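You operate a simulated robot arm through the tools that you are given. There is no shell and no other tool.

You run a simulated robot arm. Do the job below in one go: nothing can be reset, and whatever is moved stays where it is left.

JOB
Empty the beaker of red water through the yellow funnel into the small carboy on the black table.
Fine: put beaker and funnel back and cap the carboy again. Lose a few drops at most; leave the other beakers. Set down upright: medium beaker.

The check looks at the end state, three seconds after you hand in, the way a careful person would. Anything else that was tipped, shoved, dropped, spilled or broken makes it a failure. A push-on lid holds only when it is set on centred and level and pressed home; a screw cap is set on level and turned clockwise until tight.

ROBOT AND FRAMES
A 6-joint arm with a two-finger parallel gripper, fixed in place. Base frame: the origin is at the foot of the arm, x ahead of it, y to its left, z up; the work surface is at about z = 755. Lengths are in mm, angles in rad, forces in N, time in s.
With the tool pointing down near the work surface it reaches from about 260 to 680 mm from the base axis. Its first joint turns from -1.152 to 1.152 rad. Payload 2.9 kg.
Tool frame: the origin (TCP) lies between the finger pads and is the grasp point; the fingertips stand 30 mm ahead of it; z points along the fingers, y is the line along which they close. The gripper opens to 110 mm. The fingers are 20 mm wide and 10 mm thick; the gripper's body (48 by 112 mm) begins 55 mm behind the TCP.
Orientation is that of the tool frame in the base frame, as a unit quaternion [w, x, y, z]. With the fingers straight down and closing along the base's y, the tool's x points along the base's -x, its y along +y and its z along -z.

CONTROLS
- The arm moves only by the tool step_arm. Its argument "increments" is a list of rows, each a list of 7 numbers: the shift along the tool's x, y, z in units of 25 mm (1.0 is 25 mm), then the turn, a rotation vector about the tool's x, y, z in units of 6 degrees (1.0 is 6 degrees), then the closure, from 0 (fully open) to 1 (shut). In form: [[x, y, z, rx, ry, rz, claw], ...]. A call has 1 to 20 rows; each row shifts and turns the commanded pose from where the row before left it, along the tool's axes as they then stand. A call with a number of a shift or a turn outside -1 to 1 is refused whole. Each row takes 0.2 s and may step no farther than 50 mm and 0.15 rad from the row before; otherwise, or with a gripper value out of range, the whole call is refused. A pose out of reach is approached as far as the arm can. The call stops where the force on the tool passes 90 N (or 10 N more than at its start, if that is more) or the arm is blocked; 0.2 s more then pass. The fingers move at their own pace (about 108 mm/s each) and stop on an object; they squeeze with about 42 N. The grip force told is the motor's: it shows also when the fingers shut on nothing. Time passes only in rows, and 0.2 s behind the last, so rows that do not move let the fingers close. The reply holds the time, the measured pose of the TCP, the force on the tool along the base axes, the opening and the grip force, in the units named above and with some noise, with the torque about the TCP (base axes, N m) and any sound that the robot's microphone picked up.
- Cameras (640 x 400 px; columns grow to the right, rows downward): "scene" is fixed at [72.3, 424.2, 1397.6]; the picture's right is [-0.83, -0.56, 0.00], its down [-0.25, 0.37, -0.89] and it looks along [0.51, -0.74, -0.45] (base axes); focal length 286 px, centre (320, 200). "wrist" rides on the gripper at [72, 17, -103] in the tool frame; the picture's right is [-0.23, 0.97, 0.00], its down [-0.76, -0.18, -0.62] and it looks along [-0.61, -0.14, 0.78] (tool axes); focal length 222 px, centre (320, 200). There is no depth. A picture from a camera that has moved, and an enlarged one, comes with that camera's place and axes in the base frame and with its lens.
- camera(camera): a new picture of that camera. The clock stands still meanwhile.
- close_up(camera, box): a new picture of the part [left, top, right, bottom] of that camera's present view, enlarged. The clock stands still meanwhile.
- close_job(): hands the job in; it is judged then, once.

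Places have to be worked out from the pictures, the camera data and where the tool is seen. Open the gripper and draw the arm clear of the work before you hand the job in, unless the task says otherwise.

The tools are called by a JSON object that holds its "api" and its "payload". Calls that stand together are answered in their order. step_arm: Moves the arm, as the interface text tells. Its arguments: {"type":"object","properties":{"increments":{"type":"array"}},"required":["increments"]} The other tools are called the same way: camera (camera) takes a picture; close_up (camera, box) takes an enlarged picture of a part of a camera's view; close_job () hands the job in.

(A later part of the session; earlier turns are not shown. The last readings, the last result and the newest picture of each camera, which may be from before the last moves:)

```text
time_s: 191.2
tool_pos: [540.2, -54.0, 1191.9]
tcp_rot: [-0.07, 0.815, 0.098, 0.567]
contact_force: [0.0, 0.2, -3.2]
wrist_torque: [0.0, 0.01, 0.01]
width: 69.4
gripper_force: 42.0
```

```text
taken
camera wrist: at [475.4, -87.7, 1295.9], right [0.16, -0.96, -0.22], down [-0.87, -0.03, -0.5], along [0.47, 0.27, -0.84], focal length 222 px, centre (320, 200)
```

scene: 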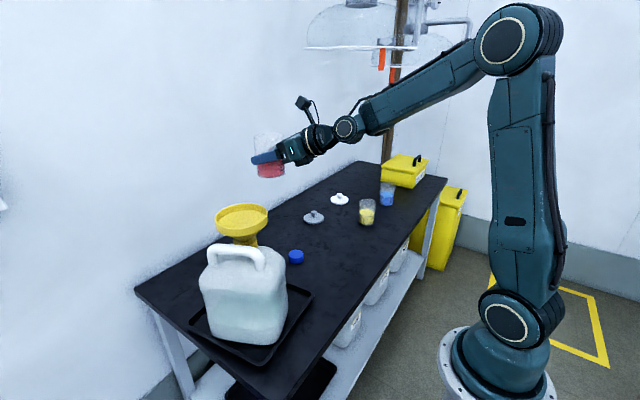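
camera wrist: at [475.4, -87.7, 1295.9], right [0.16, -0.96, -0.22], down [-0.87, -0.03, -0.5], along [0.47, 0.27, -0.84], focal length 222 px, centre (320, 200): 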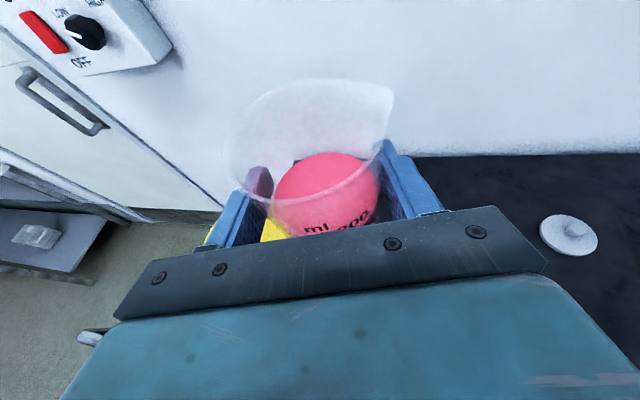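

The beaker is now at azimuth 14 degrees, level. I bring it to the pouring position: TCP at (547, 16, 1150), i.e. about 42 mm right of the funnel axis and clear above the rim.

{"api": "step_arm", "payload": {"increments": [[-0.155, -0.331, 0.184, 0, 0, 0, 1], [-0.155, -0.331, 0.184, 0, 0, 0, 1], [-0.155, -0.331, 0.184, 0, 0, 0, 1], [-0.155, -0.331, 0.184, 0, 0, 0, 1], [-0.155, -0.331, 0.184, 0, 0, 0, 1], [-0.155, -0.331, 0.184, 0, 0, 0, 1], [-0.155, -0.331, 0.184, 0, 0, 0, 1], [-0.155, -0.331, 0.184, 0, 0, 0, 1], [0, 0, 0, 0, 0, 0, 1]]}}

{"api": "camera", "payload": {"camera": "wrist"}}

{"api": "close_up", "payload": {"camera": "scene", "box": [180, 110, 340, 270]}}

```text
time_s: 193.2
tool_pos: [546.9, 15.0, 1148.0]
tcp_rot: [-0.071, 0.815, 0.098, 0.566]
contact_force: [0.0, -0.2, -2.3]
wrist_torque: [0.03, 0.0, 0.01]
width: 69.5
gripper_force: 42.1
```

```text
taken
camera wrist: at [482.7, -19.2, 1253.4], right [0.16, -0.96, -0.22], down [-0.87, -0.03, -0.5], along [0.47, 0.27, -0.84], focal length 222 px, centre (320, 200)
```

wrist: 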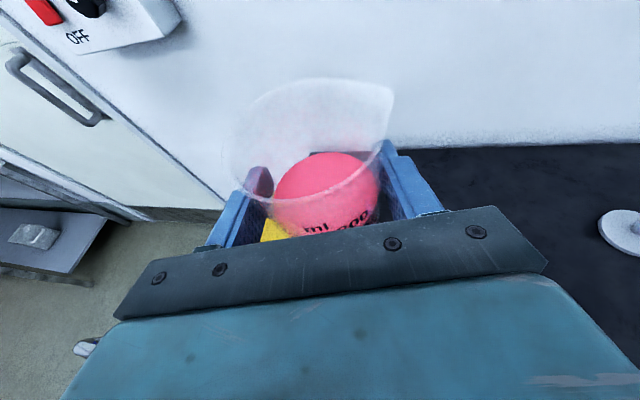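

```text
2.50 times, centred on (260, 190) of scene
camera zoom: at [72.3, 424.2, 1397.6], right [-0.83, -0.56, 0.0], down [-0.25, 0.37, -0.89], along [0.51, -0.74, -0.45], focal length 714 px, centre (470, 225)
```

zoom: 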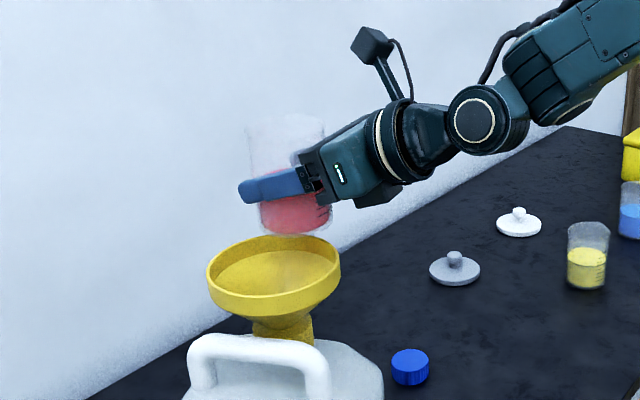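

Position is right: the beaker bottom clears the rim. I start rolling to the left, first to 48 degrees, where the liquid is not yet at the lip.

{"api": "step_arm", "payload": {"increments": [[0, 0, 0, -0.17, 0, -0.47, 1], [0, 0, 0, -0.27, 0, -0.75, 1], [0, 0, 0, -0.347, 0, -0.938, 1], [0, 0, 0, -0.347, 0, -0.938, 1], [0, 0, 0, -0.347, 0, -0.938, 1], [0, 0, 0, -0.347, 0, -0.938, 1], [0, 0, 0, -0.347, 0, -0.938, 1], [0, 0, 0, -0.27, 0, -0.75, 1], [0, 0, 0, 0, 0, 0, 1]]}}

{"api": "close_up", "payload": {"camera": "scene", "box": [190, 140, 310, 260]}}

{"api": "camera", "payload": {"camera": "wrist"}}

```text
time_s: 195.2
tool_pos: [547.4, 14.7, 1148.3]
tcp_rot: [0.23, 0.735, 0.299, 0.564]
contact_force: [0.5, 0.6, -2.6]
wrist_torque: [0.01, 0.01, 0.02]
width: 69.3
gripper_force: 41.2
```

```text
3.33 times, centred on (250, 200) of scene
camera zoom: at [72.3, 424.2, 1397.6], right [-0.83, -0.56, 0.0], down [-0.25, 0.37, -0.89], along [0.51, -0.74, -0.45], focal length 952 px, centre (553, 200)
```

zoom: 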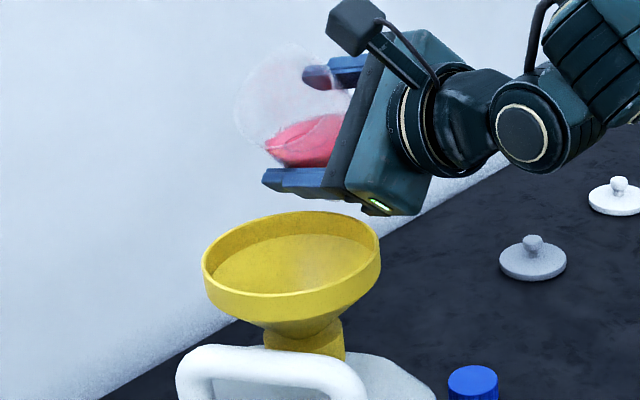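

```text
taken
camera wrist: at [464.9, 53.8, 1238.2], right [0.13, -0.86, 0.5], down [-0.78, -0.4, -0.48], along [0.62, -0.32, -0.72], focal length 222 px, centre (320, 200)
```

wrist: 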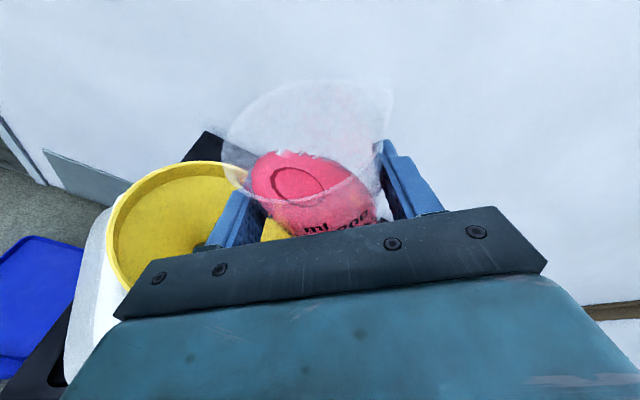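

Liquid is approaching the lip, which is over the funnel. I continue slowly, 3 degrees per row, to about 60 degrees and look.

{"api": "step_arm", "payload": {"increments": [[0, 0, 0, -0.17, 0, -0.47, 1], [0, 0, 0, -0.17, 0, -0.47, 1], [0, 0, 0, -0.17, 0, -0.47, 1], [0, 0, 0, -0.17, 0, -0.47, 1], [0, 0, 0, 0, 0, 0, 1]]}}

{"api": "close_up", "payload": {"camera": "scene", "box": [190, 140, 310, 260]}}

{"api": "camera", "payload": {"camera": "wrist"}}

```text
time_s: 196.4
tool_pos: [548.8, 15.6, 1149.6]
tcp_rot: [0.309, 0.693, 0.35, 0.549]
contact_force: [0.3, 0.9, -2.1]
wrist_torque: [0.04, 0.03, 0.03]
width: 69.5
gripper_force: 41.7
```

```text
3.33 times, centred on (250, 200) of scene
camera zoom: at [72.3, 424.2, 1397.6], right [-0.83, -0.56, 0.0], down [-0.25, 0.37, -0.89], along [0.51, -0.74, -0.45], focal length 952 px, centre (553, 200)
```

zoom: 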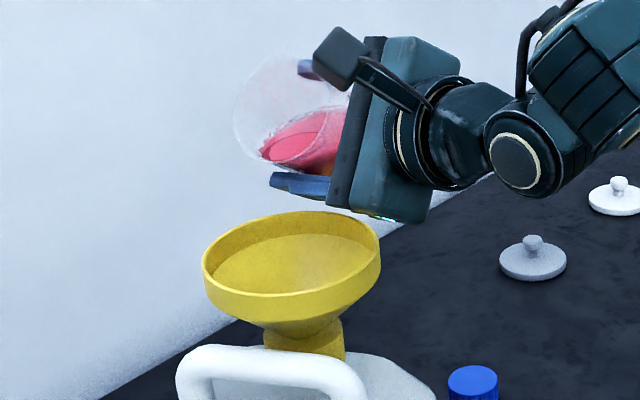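

```text
taken
camera wrist: at [460.6, 69.9, 1224.8], right [0.11, -0.74, 0.67], down [-0.75, -0.5, -0.43], along [0.65, -0.46, -0.61], focal length 222 px, centre (320, 200)
```

wrist: 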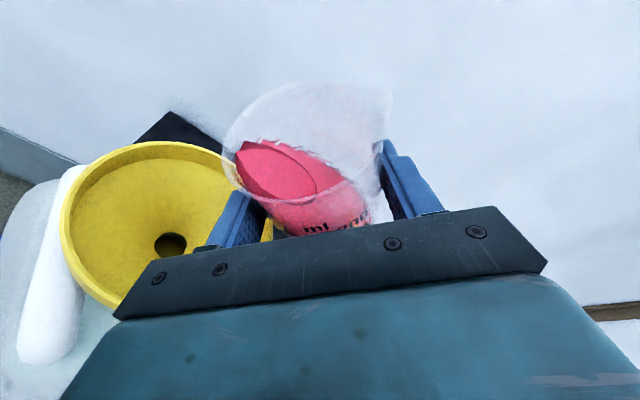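

The liquid is at the brim, with the lip just over the funnel centre. I continue in small steps.

{"api": "step_arm", "payload": {"increments": [[0, 0, 0, -0.17, 0, -0.47, 1], [0, 0, 0, -0.17, 0, -0.47, 1], [0, 0, 0, 0, 0, 0, 1], [0, 0, 0, -0.17, 0, -0.47, 1], [0, 0, 0, 0, 0, 0, 1]]}}

{"api": "close_up", "payload": {"camera": "scene", "box": [190, 140, 310, 260]}}

{"api": "camera", "payload": {"camera": "wrist"}}

```text
time_s: 197.6
tool_pos: [546.5, 15.5, 1149.2]
tcp_rot: [0.367, 0.657, 0.385, 0.534]
contact_force: [0.7, 0.2, -2.5]
wrist_torque: [0.02, 0.01, 0.01]
width: 69.2
gripper_force: 42.2
```

```text
3.33 times, centred on (250, 200) of scene
camera zoom: at [72.3, 424.2, 1397.6], right [-0.83, -0.56, 0.0], down [-0.25, 0.37, -0.89], along [0.51, -0.74, -0.45], focal length 952 px, centre (553, 200)
```

zoom: 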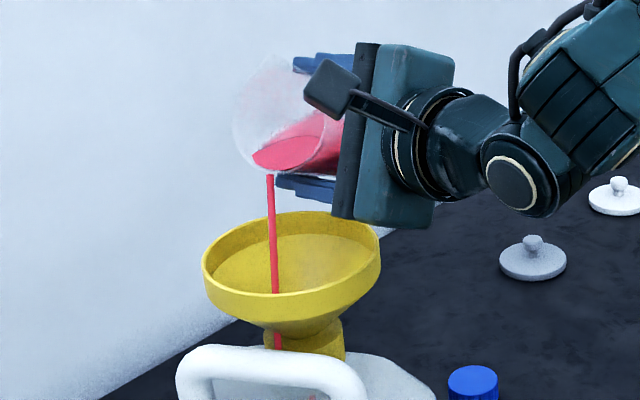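

```text
taken
camera wrist: at [457.6, 80.4, 1212.6], right [0.08, -0.63, 0.78], down [-0.74, -0.56, -0.38], along [0.67, -0.54, -0.51], focal length 222 px, centre (320, 200)
```

wrist: 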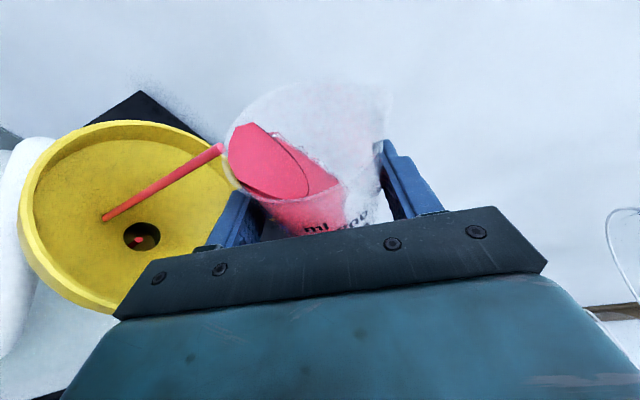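

The stream runs into the funnel bowl. I zoom on the funnel's foot to make sure nothing runs outside.

{"api": "close_up", "payload": {"camera": "scene", "box": [210, 210, 290, 290]}}

{"api": "close_up", "payload": {"camera": "wrist", "box": [10, 90, 250, 320]}}

```text
5.00 times, centred on (250, 250) of scene
camera zoom: at [72.3, 424.2, 1397.6], right [-0.83, -0.56, 0.0], down [-0.25, 0.37, -0.89], along [0.51, -0.74, -0.45], focal length 1428 px, centre (670, -50)
```

zoom: 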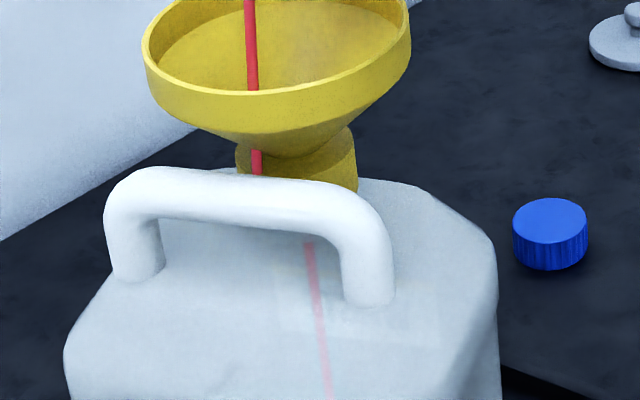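

```text
1.74 times, centred on (130, 205) of wrist
camera zoom: at [457.6, 80.4, 1212.6], right [0.08, -0.63, 0.78], down [-0.74, -0.56, -0.38], along [0.67, -0.54, -0.51], focal length 386 px, centre (650, 191)
```

zoom: 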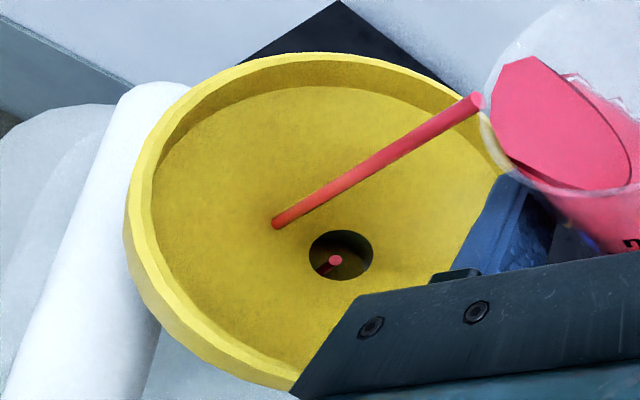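

The falling jet lands well inside the bowl and a second jet runs inside the carboy, so the funnel works. I continue tilting slowly with pauses.

{"api": "step_arm", "payload": {"increments": [[0, 0, 0, 0, 0, 0, 1], [0, 0, 0, 0, 0, 0, 1], [0, 0, 0, -0.11, 0, -0.31, 1], [0, 0, 0, 0, 0, 0, 1], [0, 0, 0, -0.11, 0, -0.31, 1], [0, 0, 0, 0, 0, 0, 1], [0, 0, 0, -0.11, 0, -0.31, 1], [0, 0, 0, 0, 0, 0, 1]]}}

{"api": "close_up", "payload": {"camera": "scene", "box": [190, 140, 310, 260]}}

{"api": "camera", "payload": {"camera": "wrist"}}

```text
time_s: 199.4
tool_pos: [547.3, 15.5, 1149.2]
tcp_rot: [0.404, 0.631, 0.407, 0.522]
contact_force: [0.2, -0.3, -1.7]
wrist_torque: [0.03, 0.01, -0.02]
width: 69.2
gripper_force: 42.3
```

```text
3.33 times, centred on (250, 200) of scene
camera zoom: at [72.3, 424.2, 1397.6], right [-0.83, -0.56, 0.0], down [-0.25, 0.37, -0.89], along [0.51, -0.74, -0.45], focal length 952 px, centre (553, 200)
```

zoom: 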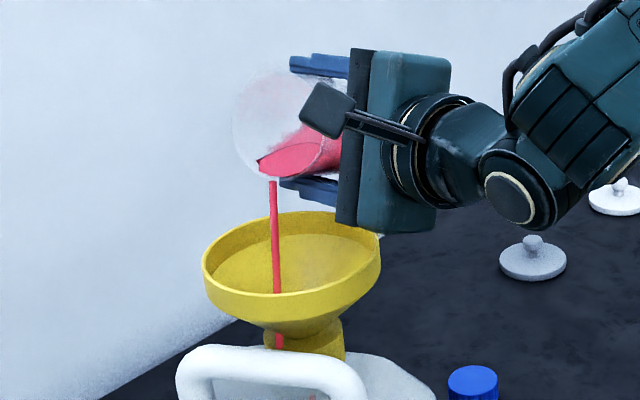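

```text
taken
camera wrist: at [456.0, 86.2, 1203.5], right [0.06, -0.55, 0.84], down [-0.73, -0.6, -0.34], along [0.68, -0.59, -0.43], focal length 222 px, centre (320, 200)
```

wrist: 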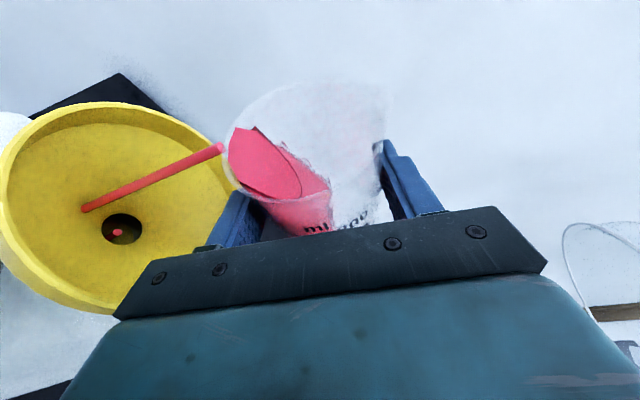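

The pour runs cleanly; I keep tilting at a slow rate.

{"api": "step_arm", "payload": {"increments": [[0, 0, 0, -0.11, 0, -0.31, 1], [0, 0, 0, 0, 0, 0, 1], [0, 0, 0, -0.11, 0, -0.31, 1], [0, 0, 0, 0, 0, 0, 1], [0, 0, 0, -0.11, 0, -0.31, 1], [0, 0, 0, 0, 0, 0, 1], [0, 0, 0, -0.11, 0, -0.31, 1], [0, 0, 0, 0, 0, 0, 1], [0, 0, 0, -0.11, 0, -0.31, 1], [0, 0, 0, 0, 0, 0, 1], [0, 0, 0, -0.11, 0, -0.31, 1], [0, 0, 0, 0, 0, 0, 1]]}}

{"api": "close_up", "payload": {"camera": "scene", "box": [190, 140, 310, 260]}}

{"api": "camera", "payload": {"camera": "wrist"}}

```text
time_s: 202.0
tool_pos: [546.6, 15.7, 1149.4]
tcp_rot: [0.475, 0.574, 0.449, 0.494]
contact_force: [-0.1, -0.3, -0.9]
wrist_torque: [0.04, 0.04, 0.01]
width: 69.3
gripper_force: 42.2
```

```text
3.33 times, centred on (250, 200) of scene
camera zoom: at [72.3, 424.2, 1397.6], right [-0.83, -0.56, 0.0], down [-0.25, 0.37, -0.89], along [0.51, -0.74, -0.45], focal length 952 px, centre (553, 200)
```

zoom: 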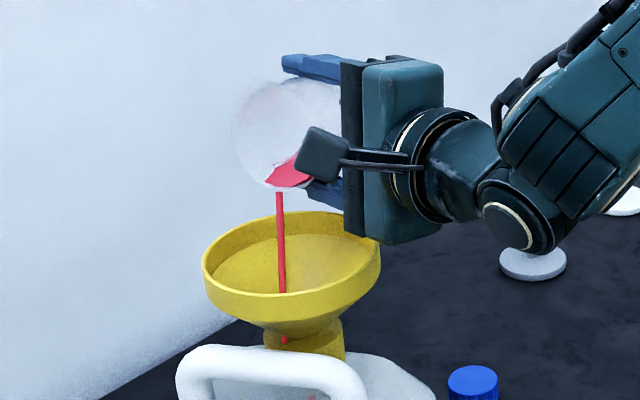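

```text
taken
camera wrist: at [454.1, 94.6, 1183.9], right [0.02, -0.37, 0.93], down [-0.71, -0.66, -0.24], along [0.7, -0.66, -0.27], focal length 222 px, centre (320, 200)
```

wrist: 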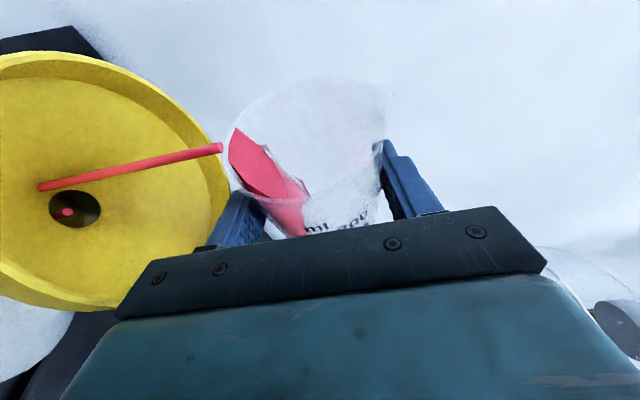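

About half is gone and the jet now falls near the hole. I go on to about 100 degrees.

{"api": "step_arm", "payload": {"increments": [[0, 0, 0, -0.11, 0, -0.31, 1], [0, 0, 0, 0, 0, 0, 1], [0, 0, 0, -0.11, 0, -0.31, 1], [0, 0, 0, 0, 0, 0, 1], [0, 0, 0, -0.11, 0, -0.31, 1], [0, 0, 0, 0, 0, 0, 1], [0, 0, 0, -0.11, 0, -0.31, 1], [0, 0, 0, 0, 0, 0, 1], [0, 0, 0, -0.17, 0, -0.47, 1], [0, 0, 0, 0, 0, 0, 1], [0, 0, 0, -0.17, 0, -0.47, 1], [0, 0, 0, 0, 0, 0, 1], [0, 0, 0, -0.17, 0, -0.47, 1], [0, 0, 0, 0, 0, 0, 1]]}}

{"api": "close_up", "payload": {"camera": "scene", "box": [190, 140, 310, 260]}}

{"api": "camera", "payload": {"camera": "wrist"}}

```text
time_s: 205.0
tool_pos: [547.8, 14.2, 1149.5]
tcp_rot: [0.566, 0.483, 0.498, 0.446]
contact_force: [-0.3, 0.2, -0.4]
wrist_torque: [0.05, -0.02, 0.01]
width: 69.2
gripper_force: 41.8
```

```text
3.33 times, centred on (250, 200) of scene
camera zoom: at [72.3, 424.2, 1397.6], right [-0.83, -0.56, 0.0], down [-0.25, 0.37, -0.89], along [0.51, -0.74, -0.45], focal length 952 px, centre (553, 200)
```

zoom: 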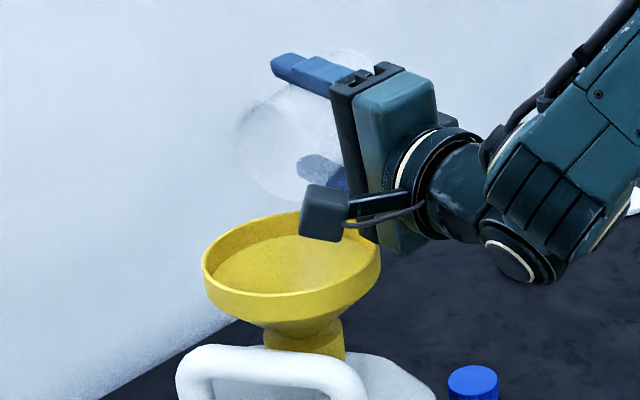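

```text
taken
camera wrist: at [452.4, 99.2, 1153.8], right [-0.05, -0.09, 0.99], down [-0.7, -0.71, -0.1], along [0.72, -0.7, -0.03], focal length 222 px, centre (320, 200)
```

wrist: 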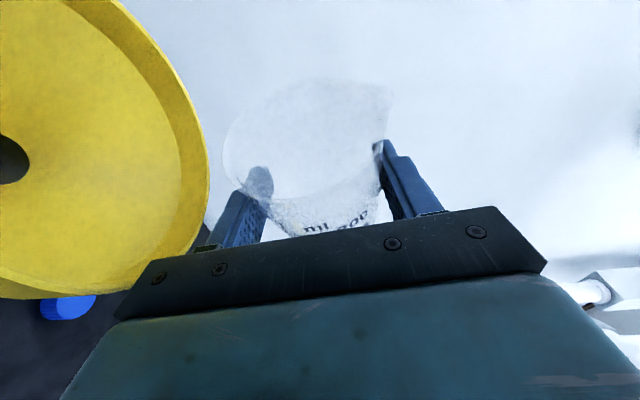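

The beaker looks empty. I tilt a little further to 110 degrees and wait for the last drops.

{"api": "step_arm", "payload": {"increments": [[0, 0, 0, -0.17, 0, -0.47, 1], [0, 0, 0, -0.17, 0, -0.47, 1], [0, 0, 0, -0.17, 0, -0.47, 1], [0, 0, 0, -0.17, 0, -0.47, 1], [0, 0, 0, 0, 0, 0, 1], [0, 0, 0, 0, 0, 0, 1], [0, 0, 0, 0, 0, 0, 1], [0, 0, 0, 0, 0, 0, 1], [0, 0, 0, 0, 0, 0, 1], [0, 0, 0, 0, 0, 0, 1], [0, 0, 0, 0, 0, 0, 1], [0, 0, 0, 0, 0, 0, 1]]}}

{"api": "close_up", "payload": {"camera": "scene", "box": [180, 130, 320, 350]}}

{"api": "close_up", "payload": {"camera": "wrist", "box": [180, 60, 440, 260]}}

```text
time_s: 207.6
tool_pos: [548.3, 14.8, 1149.0]
tcp_rot: [0.624, 0.412, 0.526, 0.406]
contact_force: [0.2, 0.0, -0.3]
wrist_torque: [0.01, -0.02, 0.03]
width: 69.3
gripper_force: 41.8
```

```text
1.82 times, centred on (250, 240) of scene
camera zoom: at [72.3, 424.2, 1397.6], right [-0.83, -0.56, 0.0], down [-0.25, 0.37, -0.89], along [0.51, -0.74, -0.45], focal length 519 px, centre (447, 127)
```

zoom: 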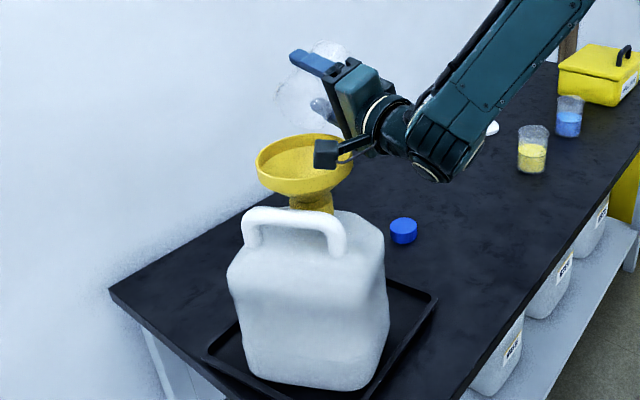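

```text
2.00 times, centred on (310, 160) of wrist
camera zoom: at [452.8, 97.5, 1131.6], right [-0.1, 0.11, 0.99], down [-0.69, -0.72, 0.01], along [0.71, -0.68, 0.15], focal length 444 px, centre (340, 280)
```

zoom: 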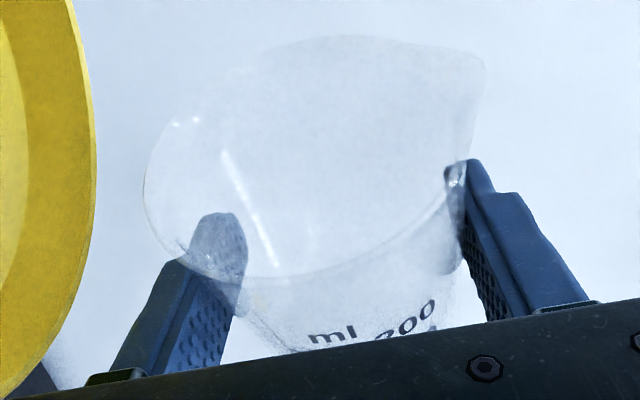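

The beaker is empty and nothing was spilled. I roll it back upright over the funnel.

{"api": "step_arm", "payload": {"increments": [[0, 0, 0, 0.3407, 0, 0.9402, 1], [0, 0, 0, 0.3407, 0, 0.9402, 1], [0, 0, 0, 0.3407, 0, 0.9402, 1], [0, 0, 0, 0.3407, 0, 0.9402, 1], [0, 0, 0, 0.3407, 0, 0.9402, 1], [0, 0, 0, 0.3407, 0, 0.9402, 1], [0, 0, 0, 0.3407, 0, 0.9402, 1], [0, 0, 0, 0.3407, 0, 0.9402, 1], [0, 0, 0, 0.3407, 0, 0.9402, 1], [0, 0, 0, 0.3407, 0, 0.9402, 1], [0, 0, 0, 0.3407, 0, 0.9402, 1], [0, 0, 0, 0.3407, 0, 0.9402, 1], [0, 0, 0, 0.3407, 0, 0.9402, 1], [0, 0, 0, 0.3407, 0, 0.9402, 1], [0, 0, 0, 0.3407, 0, 0.9402, 1], [0, 0, 0, 0.3407, 0, 0.9402, 1], [0, 0, 0, 0.3407, 0, 0.9402, 1], [0, 0, 0, 0.3407, 0, 0.9402, 1], [0, 0, 0, 0.122, 0, 0.346, 1], [0, 0, 0, 0, 0, 0, 1]]}}

{"api": "camera", "payload": {"camera": "wrist"}}

{"api": "close_up", "payload": {"camera": "scene", "box": [180, 110, 340, 270]}}

```text
time_s: 211.8
tool_pos: [547.9, 15.3, 1149.4]
tcp_rot: [-0.07, 0.816, 0.097, 0.566]
contact_force: [-0.4, 0.6, -1.3]
wrist_torque: [-0.01, 0.0, -0.01]
width: 69.0
gripper_force: 41.4
```

```text
taken
camera wrist: at [482.9, -18.6, 1254.6], right [0.15, -0.96, -0.22], down [-0.87, -0.03, -0.49], along [0.47, 0.27, -0.84], focal length 222 px, centre (320, 200)
```

wrist: 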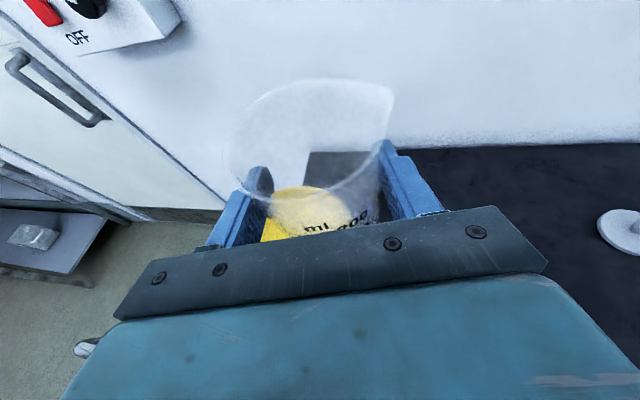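

```text
2.50 times, centred on (260, 190) of scene
camera zoom: at [72.3, 424.2, 1397.6], right [-0.83, -0.56, 0.0], down [-0.25, 0.37, -0.89], along [0.51, -0.74, -0.45], focal length 714 px, centre (470, 225)
```

zoom: 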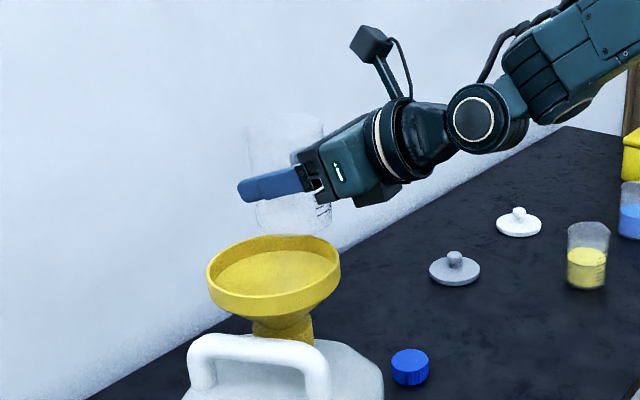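

Upright again. I retrace the path: rise away from the funnel and carry the empty beaker back toward its place.

{"api": "step_arm", "payload": {"increments": [[0.155, 0.331, -0.184, 0, 0, 0, 1], [0.155, 0.331, -0.184, 0, 0, 0, 1], [0.155, 0.331, -0.184, 0, 0, 0, 1], [0.155, 0.331, -0.184, 0, 0, 0, 1], [0.155, 0.331, -0.184, 0, 0, 0, 1], [0.155, 0.331, -0.184, 0, 0, 0, 1], [0.155, 0.331, -0.184, 0, 0, 0, 1], [0.155, 0.331, -0.184, 0, 0, 0, 1]]}}

{"api": "step_arm", "payload": {"increments": [[-0.127, 0.752, -0.348, -0.313, 0, 0.114, 1], [-0.127, 0.752, -0.348, -0.313, 0, 0.114, 1], [-0.127, 0.752, -0.348, -0.313, 0, 0.114, 1], [-0.127, 0.752, -0.348, -0.313, 0, 0.114, 1], [-0.127, 0.752, -0.348, -0.313, 0, 0.114, 1], [-0.127, 0.752, -0.348, -0.313, 0, 0.114, 1], [-0.127, 0.752, -0.348, -0.313, 0, 0.114, 1], [-0.127, 0.752, -0.348, -0.313, 0, 0.114, 1], [-0.127, 0.752, -0.348, -0.313, 0, 0.114, 1], [-0.127, 0.752, -0.348, -0.313, 0, 0.114, 1], [-0.127, 0.752, -0.348, -0.313, 0, 0.114, 1], [-0.127, 0.752, -0.348, -0.313, 0, 0.114, 1], [-0.127, 0.752, -0.348, -0.313, 0, 0.114, 1], [-0.127, 0.752, -0.348, -0.313, 0, 0.114, 1], [-0.064, 0.376, -0.174, -0.156, 0, 0.057, 1]]}}

```text
time_s: 213.6
tool_pos: [539.8, -54.4, 1192.6]
tcp_rot: [-0.07, 0.815, 0.097, 0.567]
contact_force: [-0.2, -0.1, -1.3]
wrist_torque: [0.02, 0.0, 0.03]
width: 69.0
gripper_force: 42.1
```

```text
time_s: 216.8
tool_pos: [408.6, -324.6, 1190.7]
tcp_rot: [0.077, 0.814, -0.109, 0.565]
contact_force: [0.4, -0.2, -1.3]
wrist_torque: [-0.02, -0.01, 0.02]
width: 69.1
gripper_force: 42.4
```

On the way back at (409, -325, 1191). I descend diagonally to above the beaker's original place.

{"api": "step_arm", "payload": {"increments": [[-0.612, -0.004, 0.534, 0, 0, 0, 1], [-0.612, -0.004, 0.534, 0, 0, 0, 1], [-0.612, -0.004, 0.534, 0, 0, 0, 1], [-0.612, -0.004, 0.534, 0, 0, 0, 1], [-0.612, -0.004, 0.534, 0, 0, 0, 1], [-0.612, -0.004, 0.534, 0, 0, 0, 1], [-0.612, -0.004, 0.534, 0, 0, 0, 1], [-0.612, -0.004, 0.534, 0, 0, 0, 1], [-0.612, -0.004, 0.534, 0, 0, 0, 1], [-0.612, -0.004, 0.534, 0, 0, 0, 1], [-0.612, -0.004, 0.534, 0, 0, 0, 1], [-0.612, -0.004, 0.534, 0, 0, 0, 1], [-0.612, -0.004, 0.534, 0, 0, 0, 1], [-0.612, -0.004, 0.534, 0, 0, 0, 1]]}}

{"api": "step_arm", "payload": {"increments": [[-0.656, 0, 0.2436, 0, 0, 0, 1], [-0.656, 0, 0.2436, 0, 0, 0, 1], [-0.656, 0, 0.2436, 0, 0, 0, 1], [-0.656, 0, 0.2436, 0, 0, 0, 1], [-0.56, 0, 0.208, 0, 0, 0, 1], [0, 0, 0, 0, 0, 0, 1]]}}

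{"api": "camera", "payload": {"camera": "wrist"}}

{"api": "close_up", "payload": {"camera": "scene", "box": [310, 190, 450, 290]}}

```text
time_s: 219.8
tool_pos: [505.6, -351.6, 926.4]
tcp_rot: [0.076, 0.815, -0.108, 0.565]
contact_force: [-0.5, 0.5, -0.5]
wrist_torque: [0.0, 0.05, -0.01]
width: 68.9
gripper_force: 42.3
```

```text
time_s: 221.2
tool_pos: [505.6, -350.8, 841.2]
tcp_rot: [0.076, 0.815, -0.108, 0.564]
contact_force: [0.3, -0.2, -1.3]
wrist_torque: [-0.02, 0.06, 0.02]
width: 69.0
gripper_force: 42.5
```

```text
taken
camera wrist: at [432.5, -348.7, 945.1], right [-0.33, -0.92, -0.21], down [-0.77, 0.39, -0.5], along [0.54, 0.0, -0.84], focal length 222 px, centre (320, 200)
```

wrist: 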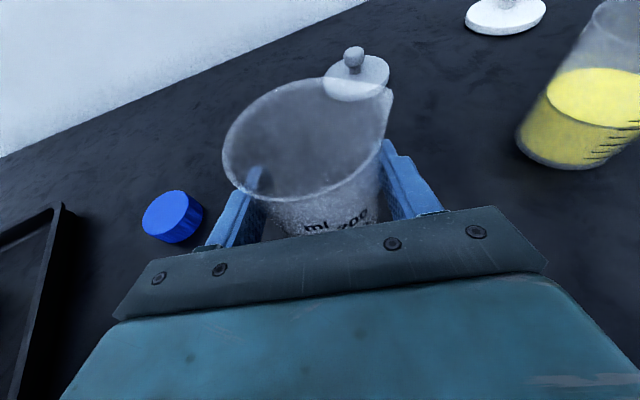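

```text
4.00 times, centred on (380, 240) of scene
camera zoom: at [72.3, 424.1, 1397.6], right [-0.83, -0.56, 0.0], down [-0.25, 0.37, -0.89], along [0.51, -0.74, -0.45], focal length 1142 px, centre (80, 40)
```

zoom: 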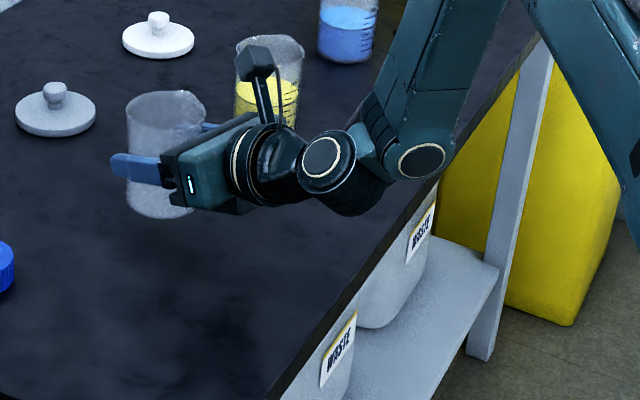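

The empty beaker is 32 mm above its spot. I lower to 4 mm above the expected contact, then in 1 mm steps.

{"api": "step_arm", "payload": {"increments": [[-0.35, 0, 0.13, 0, 0, 0, 1], [-0.35, 0, 0.13, 0, 0, 0, 1], [-0.35, 0, 0.13, 0, 0, 0, 1], [0, 0, 0, 0, 0, 0, 1]]}}

{"api": "step_arm", "payload": {"increments": [[-0.0375, 0, 0.0139, 0, 0, 0, 1], [-0.0375, 0, 0.0139, 0, 0, 0, 1], [0, 0, 0, 0, 0, 0, 1]]}}

{"api": "step_arm", "payload": {"increments": [[-0.0375, 0, 0.0139, 0, 0, 0, 1], [0, 0, 0, 0, 0, 0, 1]]}}

```text
time_s: 222.2
tool_pos: [506.0, -350.3, 814.0]
tcp_rot: [0.075, 0.815, -0.107, 0.565]
contact_force: [-1.0, 0.7, -1.1]
wrist_torque: [-0.03, 0.0, 0.01]
width: 68.8
gripper_force: 42.3
```

```text
time_s: 223.0
tool_pos: [505.4, -351.7, 809.3]
tcp_rot: [0.077, 0.814, -0.109, 0.565]
contact_force: [0.2, -0.5, -0.6]
wrist_torque: [-0.02, 0.0, 0.02]
width: 69.1
gripper_force: 42.0
```

```text
time_s: 223.6
tool_pos: [505.9, -351.3, 810.3]
tcp_rot: [0.078, 0.814, -0.109, 0.565]
contact_force: [0.0, 0.1, -2.1]
wrist_torque: [0.0, 0.02, -0.01]
width: 68.8
gripper_force: 41.5
```

Not touching yet; I go on by 1 mm steps.

{"api": "step_arm", "payload": {"increments": [[-0.0375, 0, 0.0139, 0, 0, 0, 1], [0, 0, 0, 0, 0, 0, 1]]}}

{"api": "step_arm", "payload": {"increments": [[-0.0375, 0, 0.0139, 0, 0, 0, 1], [0, 0, 0, 0, 0, 0, 1]]}}

{"api": "step_arm", "payload": {"increments": [[-0.0375, 0, 0.0139, 0, 0, 0, 1], [0, 0, 0, 0, 0, 0, 1]]}}

```text
time_s: 224.2
tool_pos: [505.8, -351.1, 809.4]
tcp_rot: [0.076, 0.815, -0.108, 0.565]
contact_force: [-0.2, 0.5, 2.1]
wrist_torque: [0.18, -0.02, 0.0]
width: 69.0
gripper_force: 41.9
```

```text
time_s: 224.8
tool_pos: [506.7, -351.7, 809.1]
tcp_rot: [0.076, 0.814, -0.108, 0.566]
contact_force: [-3.5, 0.7, 9.5]
wrist_torque: [0.39, 0.26, 0.04]
width: 69.0
gripper_force: 41.6
```

```text
time_s: 225.4
tool_pos: [506.6, -352.4, 808.5]
tcp_rot: [0.077, 0.813, -0.108, 0.567]
contact_force: [-1.9, 3.1, 21.5]
wrist_torque: [0.49, 0.39, 0.0]
width: 69.0
gripper_force: 42.3
```

The beaker stands on the table (21 N). I ease off 1 mm and open the fingers gradually.

{"api": "step_arm", "payload": {"increments": [[0.045, 0, -0.0167, 0, 0, 0, 1], [0, 0, 0, 0, 0, 0, 0.34], [0, 0, 0, 0, 0, 0, 0.3], [0, 0, 0, 0, 0, 0, 0.15], [0, 0, 0, 0, 0, 0, 0], [0, 0, 0, 0, 0, 0, 0]]}}

{"api": "camera", "payload": {"camera": "wrist"}}

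{"api": "close_up", "payload": {"camera": "scene", "box": [310, 190, 450, 290]}}

```text
time_s: 226.8
tool_pos: [505.4, -351.2, 807.9]
tcp_rot: [0.076, 0.815, -0.108, 0.565]
contact_force: [0.2, -0.6, 0.1]
wrist_torque: [-0.04, 0.01, -0.01]
width: 109.9
gripper_force: 0.0
```

```text
taken
camera wrist: at [432.4, -348.4, 912.9], right [-0.33, -0.92, -0.21], down [-0.77, 0.39, -0.5], along [0.54, 0.0, -0.84], focal length 222 px, centre (320, 200)
```

wrist: 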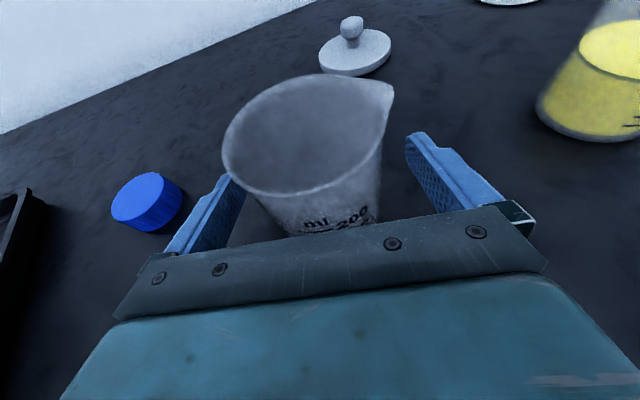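

```text
4.00 times, centred on (380, 240) of scene
camera zoom: at [72.3, 424.2, 1397.6], right [-0.83, -0.56, 0.0], down [-0.25, 0.37, -0.89], along [0.51, -0.74, -0.45], focal length 1142 px, centre (80, 40)
```

zoom: 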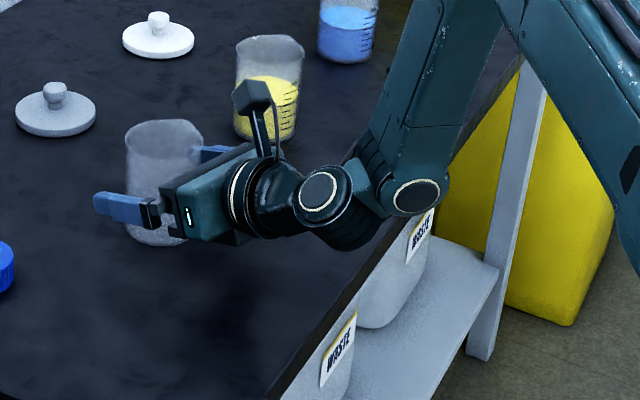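

The beaker stands upright and free. I retract straight back along the approach line, then look.

{"api": "step_arm", "payload": {"increments": [[-0.319, 0, -0.854, 0, 0, 0, 0], [-0.319, 0, -0.854, 0, 0, 0, 0], [-0.319, 0, -0.854, 0, 0, 0, 0], [-0.319, 0, -0.854, 0, 0, 0, 0], [-0.319, 0, -0.854, 0, 0, 0, 0], [0, 0, 0, 0, 0, 0, 0]]}}

{"api": "camera", "payload": {"camera": "wrist"}}

{"api": "close_up", "payload": {"camera": "scene", "box": [310, 190, 450, 290]}}

```text
time_s: 228.2
tool_pos: [395.5, -318.4, 807.9]
tcp_rot: [0.076, 0.815, -0.108, 0.565]
contact_force: [0.4, 0.1, 0.8]
wrist_torque: [0.01, 0.02, 0.0]
width: 109.8
gripper_force: 0.2
```

```text
taken
camera wrist: at [322.3, -317.3, 912.5], right [-0.33, -0.92, -0.21], down [-0.77, 0.39, -0.5], along [0.54, 0.0, -0.84], focal length 222 px, centre (320, 200)
```

wrist: 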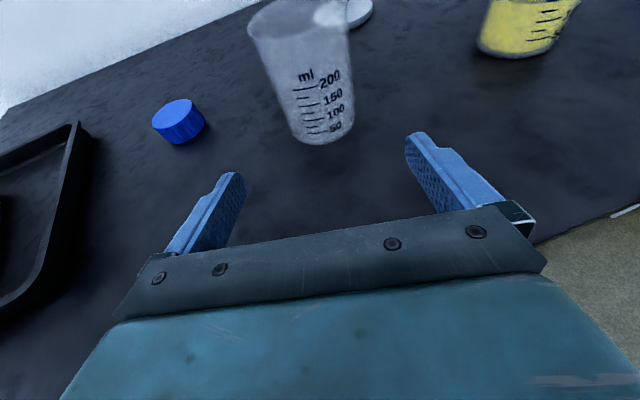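

```text
4.00 times, centred on (380, 240) of scene
camera zoom: at [72.3, 424.2, 1397.6], right [-0.83, -0.56, 0.0], down [-0.25, 0.37, -0.89], along [0.51, -0.74, -0.45], focal length 1142 px, centre (80, 40)
```

zoom: 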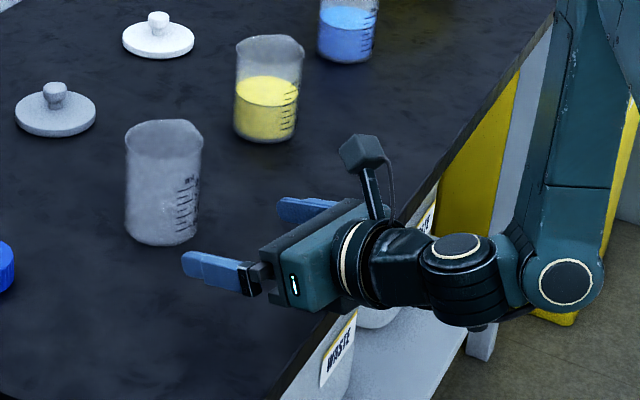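

The beaker is back in place, upright and empty. I rise, then return the gripper to pointing straight down.

{"api": "step_arm", "payload": {"increments": [[0.9375, 0, -0.348, 0, 0, 0, 0], [0.9375, 0, -0.348, 0, 0, 0, 0], [0.9375, 0, -0.348, 0, 0, 0, 0], [0.9375, 0, -0.348, 0, 0, 0, 0], [0.9375, 0, -0.348, 0, 0, 0, 0], [0.9375, 0, -0.348, 0, 0, 0, 0], [0.9375, 0, -0.348, 0, 0, 0, 0], [0.9375, 0, -0.348, 0, 0, 0, 0], [0.9375, 0, -0.348, 0, 0, 0, 0], [0.9375, 0, -0.348, 0, 0, 0, 0], [0.9375, 0, -0.348, 0, 0, 0, 0], [0.9375, 0, -0.348, 0, 0, 0, 0]]}}

{"api": "step_arm", "payload": {"increments": [[0, 0, 0, 0, -1, 0, 0], [0, 0, 0, 0, -1, 0, 0], [0, 0, 0, 0, -1, 0, 0], [0, 0, 0, 0, -1, 0, 0], [0, 0, 0, 0, -1, 0, 0], [0, 0, 0, 0, -1, 0, 0]]}}

{"api": "step_arm", "payload": {"increments": [[0, 0, 0, 0, -1, 0, 0], [0, 0, 0, 0, -1, 0, 0], [0, 0, 0, 0, -1, 0, 0], [0, 0, 0, 0, -1, 0, 0], [0, 0, 0, 0, -1, 0, 0], [0, 0, 0, 0, -0.6, 0, 0]]}}

```text
time_s: 230.8
tool_pos: [397.2, -320.0, 1106.7]
tcp_rot: [0.076, 0.815, -0.108, 0.565]
contact_force: [0.8, 0.0, -0.4]
wrist_torque: [0.01, 0.0, -0.01]
width: 110.1
gripper_force: 0.1
```

```text
time_s: 232.2
tool_pos: [396.9, -319.9, 1106.7]
tcp_rot: [0.039, 0.95, -0.126, 0.284]
contact_force: [-0.1, -1.2, 0.1]
wrist_torque: [0.0, 0.0, -0.03]
width: 110.3
gripper_force: 0.2
```

```text
time_s: 233.6
tool_pos: [394.9, -320.5, 1108.1]
tcp_rot: [0.0, 0.991, -0.132, -0.002]
contact_force: [0.4, 0.1, -0.5]
wrist_torque: [0.0, 0.03, 0.0]
width: 110.1
gripper_force: 0.0
```

The tool points straight down. I unwind the wrist by 195 degrees to the standard yaw.

{"api": "step_arm", "payload": {"increments": [[0, 0, 0, 0, 0, -1, 0.5], [0, 0, 0, 0, 0, -1, 0.5], [0, 0, 0, 0, 0, -1, 0.5], [0, 0, 0, 0, 0, -1, 0.5], [0, 0, 0, 0, 0, -1, 0.5], [0, 0, 0, 0, 0, -1, 0.5], [0, 0, 0, 0, 0, -1, 0.5], [0, 0, 0, 0, 0, -1, 0.5], [0, 0, 0, 0, 0, -1, 0.5], [0, 0, 0, 0, 0, -1, 0.5], [0, 0, 0, 0, 0, -1, 0.5], [0, 0, 0, 0, 0, -1, 0.5], [0, 0, 0, 0, 0, -1, 0.5], [0, 0, 0, 0, 0, -1, 0.5], [0, 0, 0, 0, 0, -1, 0.5], [0, 0, 0, 0, 0, -1, 0.5], [0, 0, 0, 0, 0, -1, 0.5], [0, 0, 0, 0, 0, -1, 0.5], [0, 0, 0, 0, 0, -1, 0.5], [0, 0, 0, 0, 0, -1, 0.5]]}}

{"api": "step_arm", "payload": {"increments": [[0, 0, 0, 0, 0, -1, 0.63], [0, 0, 0, 0, 0, -1, 0.63], [0, 0, 0, 0, 0, -1, 0.63], [0, 0, 0, 0, 0, -1, 0.63], [0, 0, 0, 0, 0, -1, 0.63], [0, 0, 0, 0, 0, -1, 0.63], [0, 0, 0, 0, 0, -1, 0.63], [0, 0, 0, 0, 0, -1, 0.63], [0, 0, 0, 0, 0, -1, 0.63], [0, 0, 0, 0, 0, -1, 0.63], [0, 0, 0, 0, 0, -1, 0.63], [0, 0, 0, 0, 0, -1, 0.63], [0, 0, 0, 0, 0, -0.53, 0.63]]}}

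```text
time_s: 237.8
tool_pos: [396.9, -319.1, 1107.8]
tcp_rot: [0.001, 0.61, 0.793, -0.001]
contact_force: [0.2, -0.2, -0.4]
wrist_torque: [-0.01, 0.03, -0.01]
width: 55.2
gripper_force: 0.0
```

```text
time_s: 240.6
tool_pos: [395.3, -319.8, 1107.8]
tcp_rot: [-0.001, -0.001, 1.0, 0.0]
contact_force: [0.3, 0.3, 0.2]
wrist_torque: [-0.05, 0.03, 0.04]
width: 40.6
gripper_force: 0.0
```

Yaw is back at zero with the fingers 40 mm apart. I go above the rim spot where I gripped the funnel before.

{"api": "step_arm", "payload": {"increments": [[-0.455, 0.985, -0.5, 0, 0, 0, 0.63], [-0.455, 0.985, -0.5, 0, 0, 0, 0.63], [-0.455, 0.985, -0.5, 0, 0, 0, 0.63], [-0.455, 0.985, -0.5, 0, 0, 0, 0.63], [-0.455, 0.985, -0.4, 0, 0, 0, 0.63], [-0.455, 0.985, 0, 0, 0, 0, 0.63], [-0.455, 0.985, 0, 0, 0, 0, 0.63], [-0.455, 0.985, 0, 0, 0, 0, 0.63], [-0.455, 0.985, 0, 0, 0, 0, 0.63], [-0.455, 0.985, 0, 0, 0, 0, 0.63], [-0.455, 0.985, 0, 0, 0, 0, 0.63], [-0.455, 0.985, 0, 0, 0, 0, 0.63], [-0.455, 0.985, 0, 0, 0, 0, 0.63], [0, 0, 0, 0, 0, 0, 0.63]]}}

{"api": "camera", "payload": {"camera": "wrist"}}

{"api": "close_up", "payload": {"camera": "scene", "box": [180, 120, 320, 340]}}

```text
time_s: 243.6
tool_pos: [547.1, -1.0, 1167.6]
tcp_rot: [-0.001, 0.0, 1.0, -0.001]
contact_force: [0.3, -1.1, 0.5]
wrist_torque: [0.02, 0.02, 0.01]
width: 40.9
gripper_force: 0.0
```

```text
taken
camera wrist: at [474.4, 17.0, 1271.4], right [0.23, 0.97, 0.0], down [0.76, -0.18, 0.62], along [0.61, -0.14, -0.78], focal length 222 px, centre (320, 200)
```

wrist: 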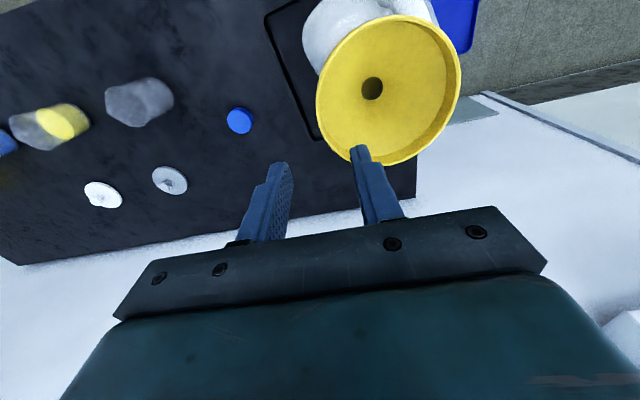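

```text
1.82 times, centred on (250, 230) of scene
camera zoom: at [72.3, 424.2, 1397.6], right [-0.83, -0.56, 0.0], down [-0.25, 0.37, -0.89], along [0.51, -0.74, -0.45], focal length 519 px, centre (447, 146)
```

zoom: 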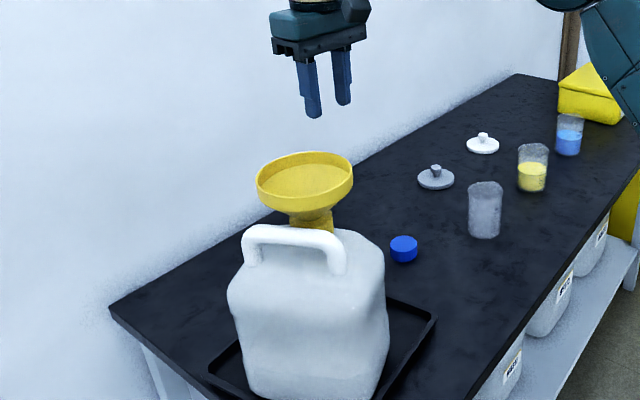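

I measure the funnel rim once more from here before gripping it.

{"api": "close_up", "payload": {"camera": "wrist", "box": [300, 0, 480, 180]}}

```text
2.22 times, centred on (390, 90) of wrist
camera zoom: at [474.4, 17.0, 1271.4], right [0.23, 0.97, 0.0], down [0.76, -0.18, 0.62], along [0.61, -0.14, -0.78], focal length 494 px, centre (164, 444)
```

zoom: 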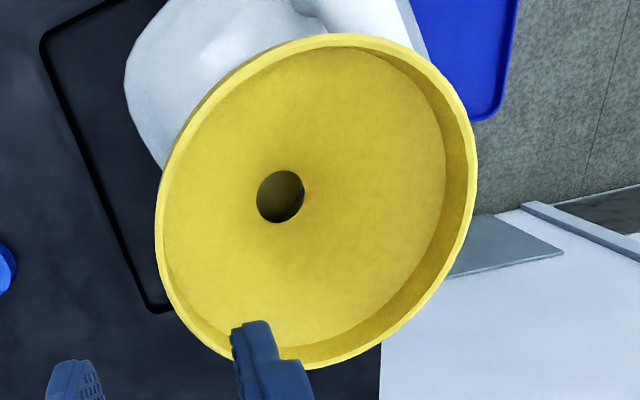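

The fit gives the funnel centre at (541.4, 58.5) and rim z of 1075. I align the fingers over its -y wall and descend to grip height.

{"api": "step_arm", "payload": {"increments": [[0.2, 0.072, 0, 0, 0, 0, 0.63], [0, 0, 0.8, 0, 0, 0, 0.63], [0, 0, 0.8, 0, 0, 0, 0.63], [0, 0, 0.6, 0, 0, 0, 0.63], [0, 0, 0, 0, 0, 0, 0.63]]}}

{"api": "close_up", "payload": {"camera": "wrist", "box": [220, 60, 420, 220]}}

{"api": "close_up", "payload": {"camera": "scene", "box": [205, 180, 275, 260]}}

```text
time_s: 244.8
tool_pos: [539.6, 0.9, 1110.5]
tcp_rot: [-0.001, 0.0, 1.0, -0.001]
contact_force: [0.3, 0.7, 0.4]
wrist_torque: [0.02, 0.03, -0.03]
width: 40.9
gripper_force: 0.1
```

```text
2.50 times, centred on (320, 140) of wrist
camera zoom: at [468.5, 17.8, 1215.2], right [0.23, 0.97, 0.0], down [0.76, -0.18, 0.62], along [0.6, -0.14, -0.78], focal length 555 px, centre (320, 350)
```

zoom: 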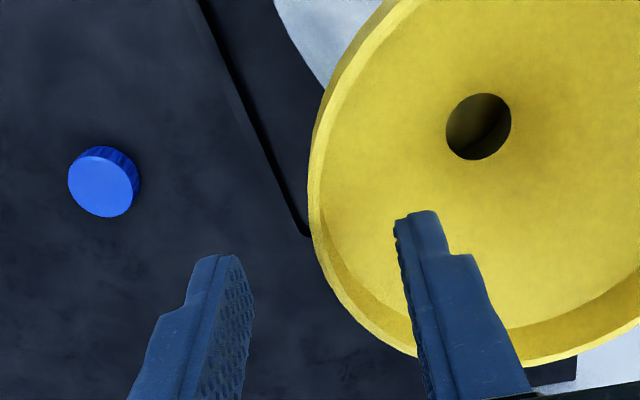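

```text
5.00 times, centred on (240, 220) of scene
camera zoom: at [72.3, 424.2, 1397.6], right [-0.83, -0.56, 0.0], down [-0.25, 0.37, -0.89], along [0.51, -0.74, -0.45], focal length 1428 px, centre (720, 100)
```

zoom: 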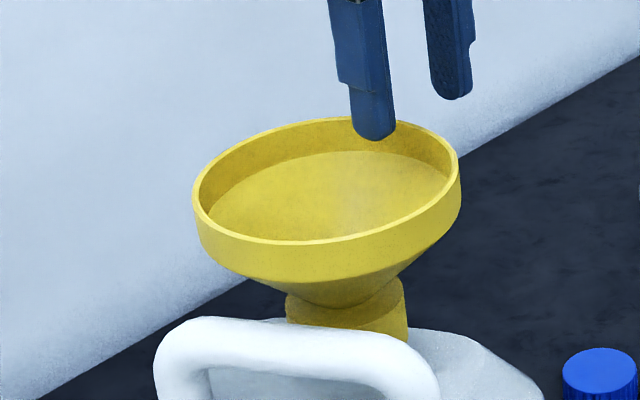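

Well aligned. I lower the fingers into gripping depth and close on the wall.

{"api": "step_arm", "payload": {"increments": [[0, -0.02, 0.4, 0, 0, 0, 0.63], [0, 0, 0.36, 0, 0, 0, 0.63], [0, 0, 0, 0, 0, 0, 0.63]]}}

{"api": "step_arm", "payload": {"increments": [[0, 0, 0, 0, 0, 0, 0.75], [0, 0, 0, 0, 0, 0, 0.85], [0, 0, 0, 0, 0, 0, 0.92], [0, 0, 0, 0, 0, 0, 1], [0, 0, 0, 0, 0, 0, 1], [0, 0, 0, 0, 0, 0, 1]]}}

{"api": "close_up", "payload": {"camera": "scene", "box": [205, 180, 275, 260]}}

{"api": "close_up", "payload": {"camera": "wrist", "box": [300, 10, 540, 230]}}

```text
time_s: 245.6
tool_pos: [540.0, 0.1, 1092.0]
tcp_rot: [-0.001, 0.0, 1.0, 0.0]
contact_force: [-1.8, 0.6, -0.5]
wrist_torque: [0.0, -0.02, 0.0]
width: 40.7
gripper_force: 0.0
```

```text
time_s: 247.0
tool_pos: [541.0, 0.3, 1093.5]
tcp_rot: [-0.001, 0.001, 1.0, -0.001]
contact_force: [2.3, 0.6, -0.1]
wrist_torque: [0.05, -0.17, -0.11]
width: 4.0
gripper_force: 41.5
```

```text
5.00 times, centred on (240, 220) of scene
camera zoom: at [72.3, 424.2, 1397.6], right [-0.83, -0.56, 0.0], down [-0.25, 0.37, -0.89], along [0.51, -0.74, -0.45], focal length 1428 px, centre (720, 100)
```

zoom: 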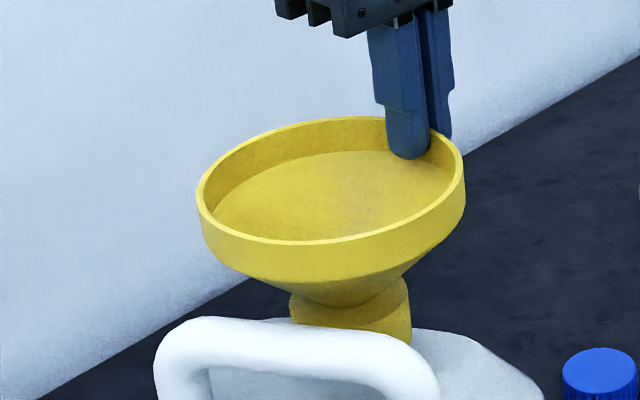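

```text
1.82 times, centred on (420, 120) of wrist
camera zoom: at [467.7, 17.0, 1196.3], right [0.23, 0.97, 0.0], down [0.76, -0.18, 0.62], along [0.61, -0.14, -0.78], focal length 404 px, centre (138, 346)
```

zoom: 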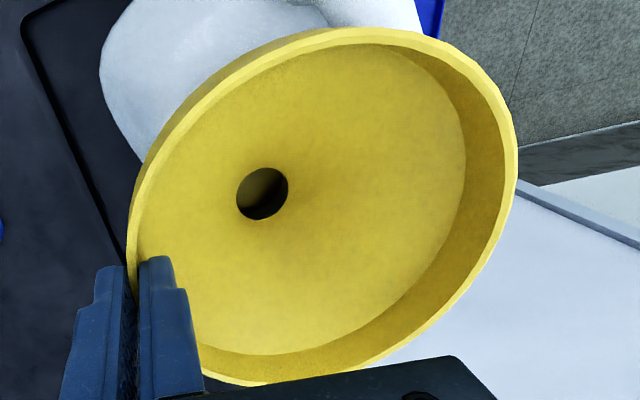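

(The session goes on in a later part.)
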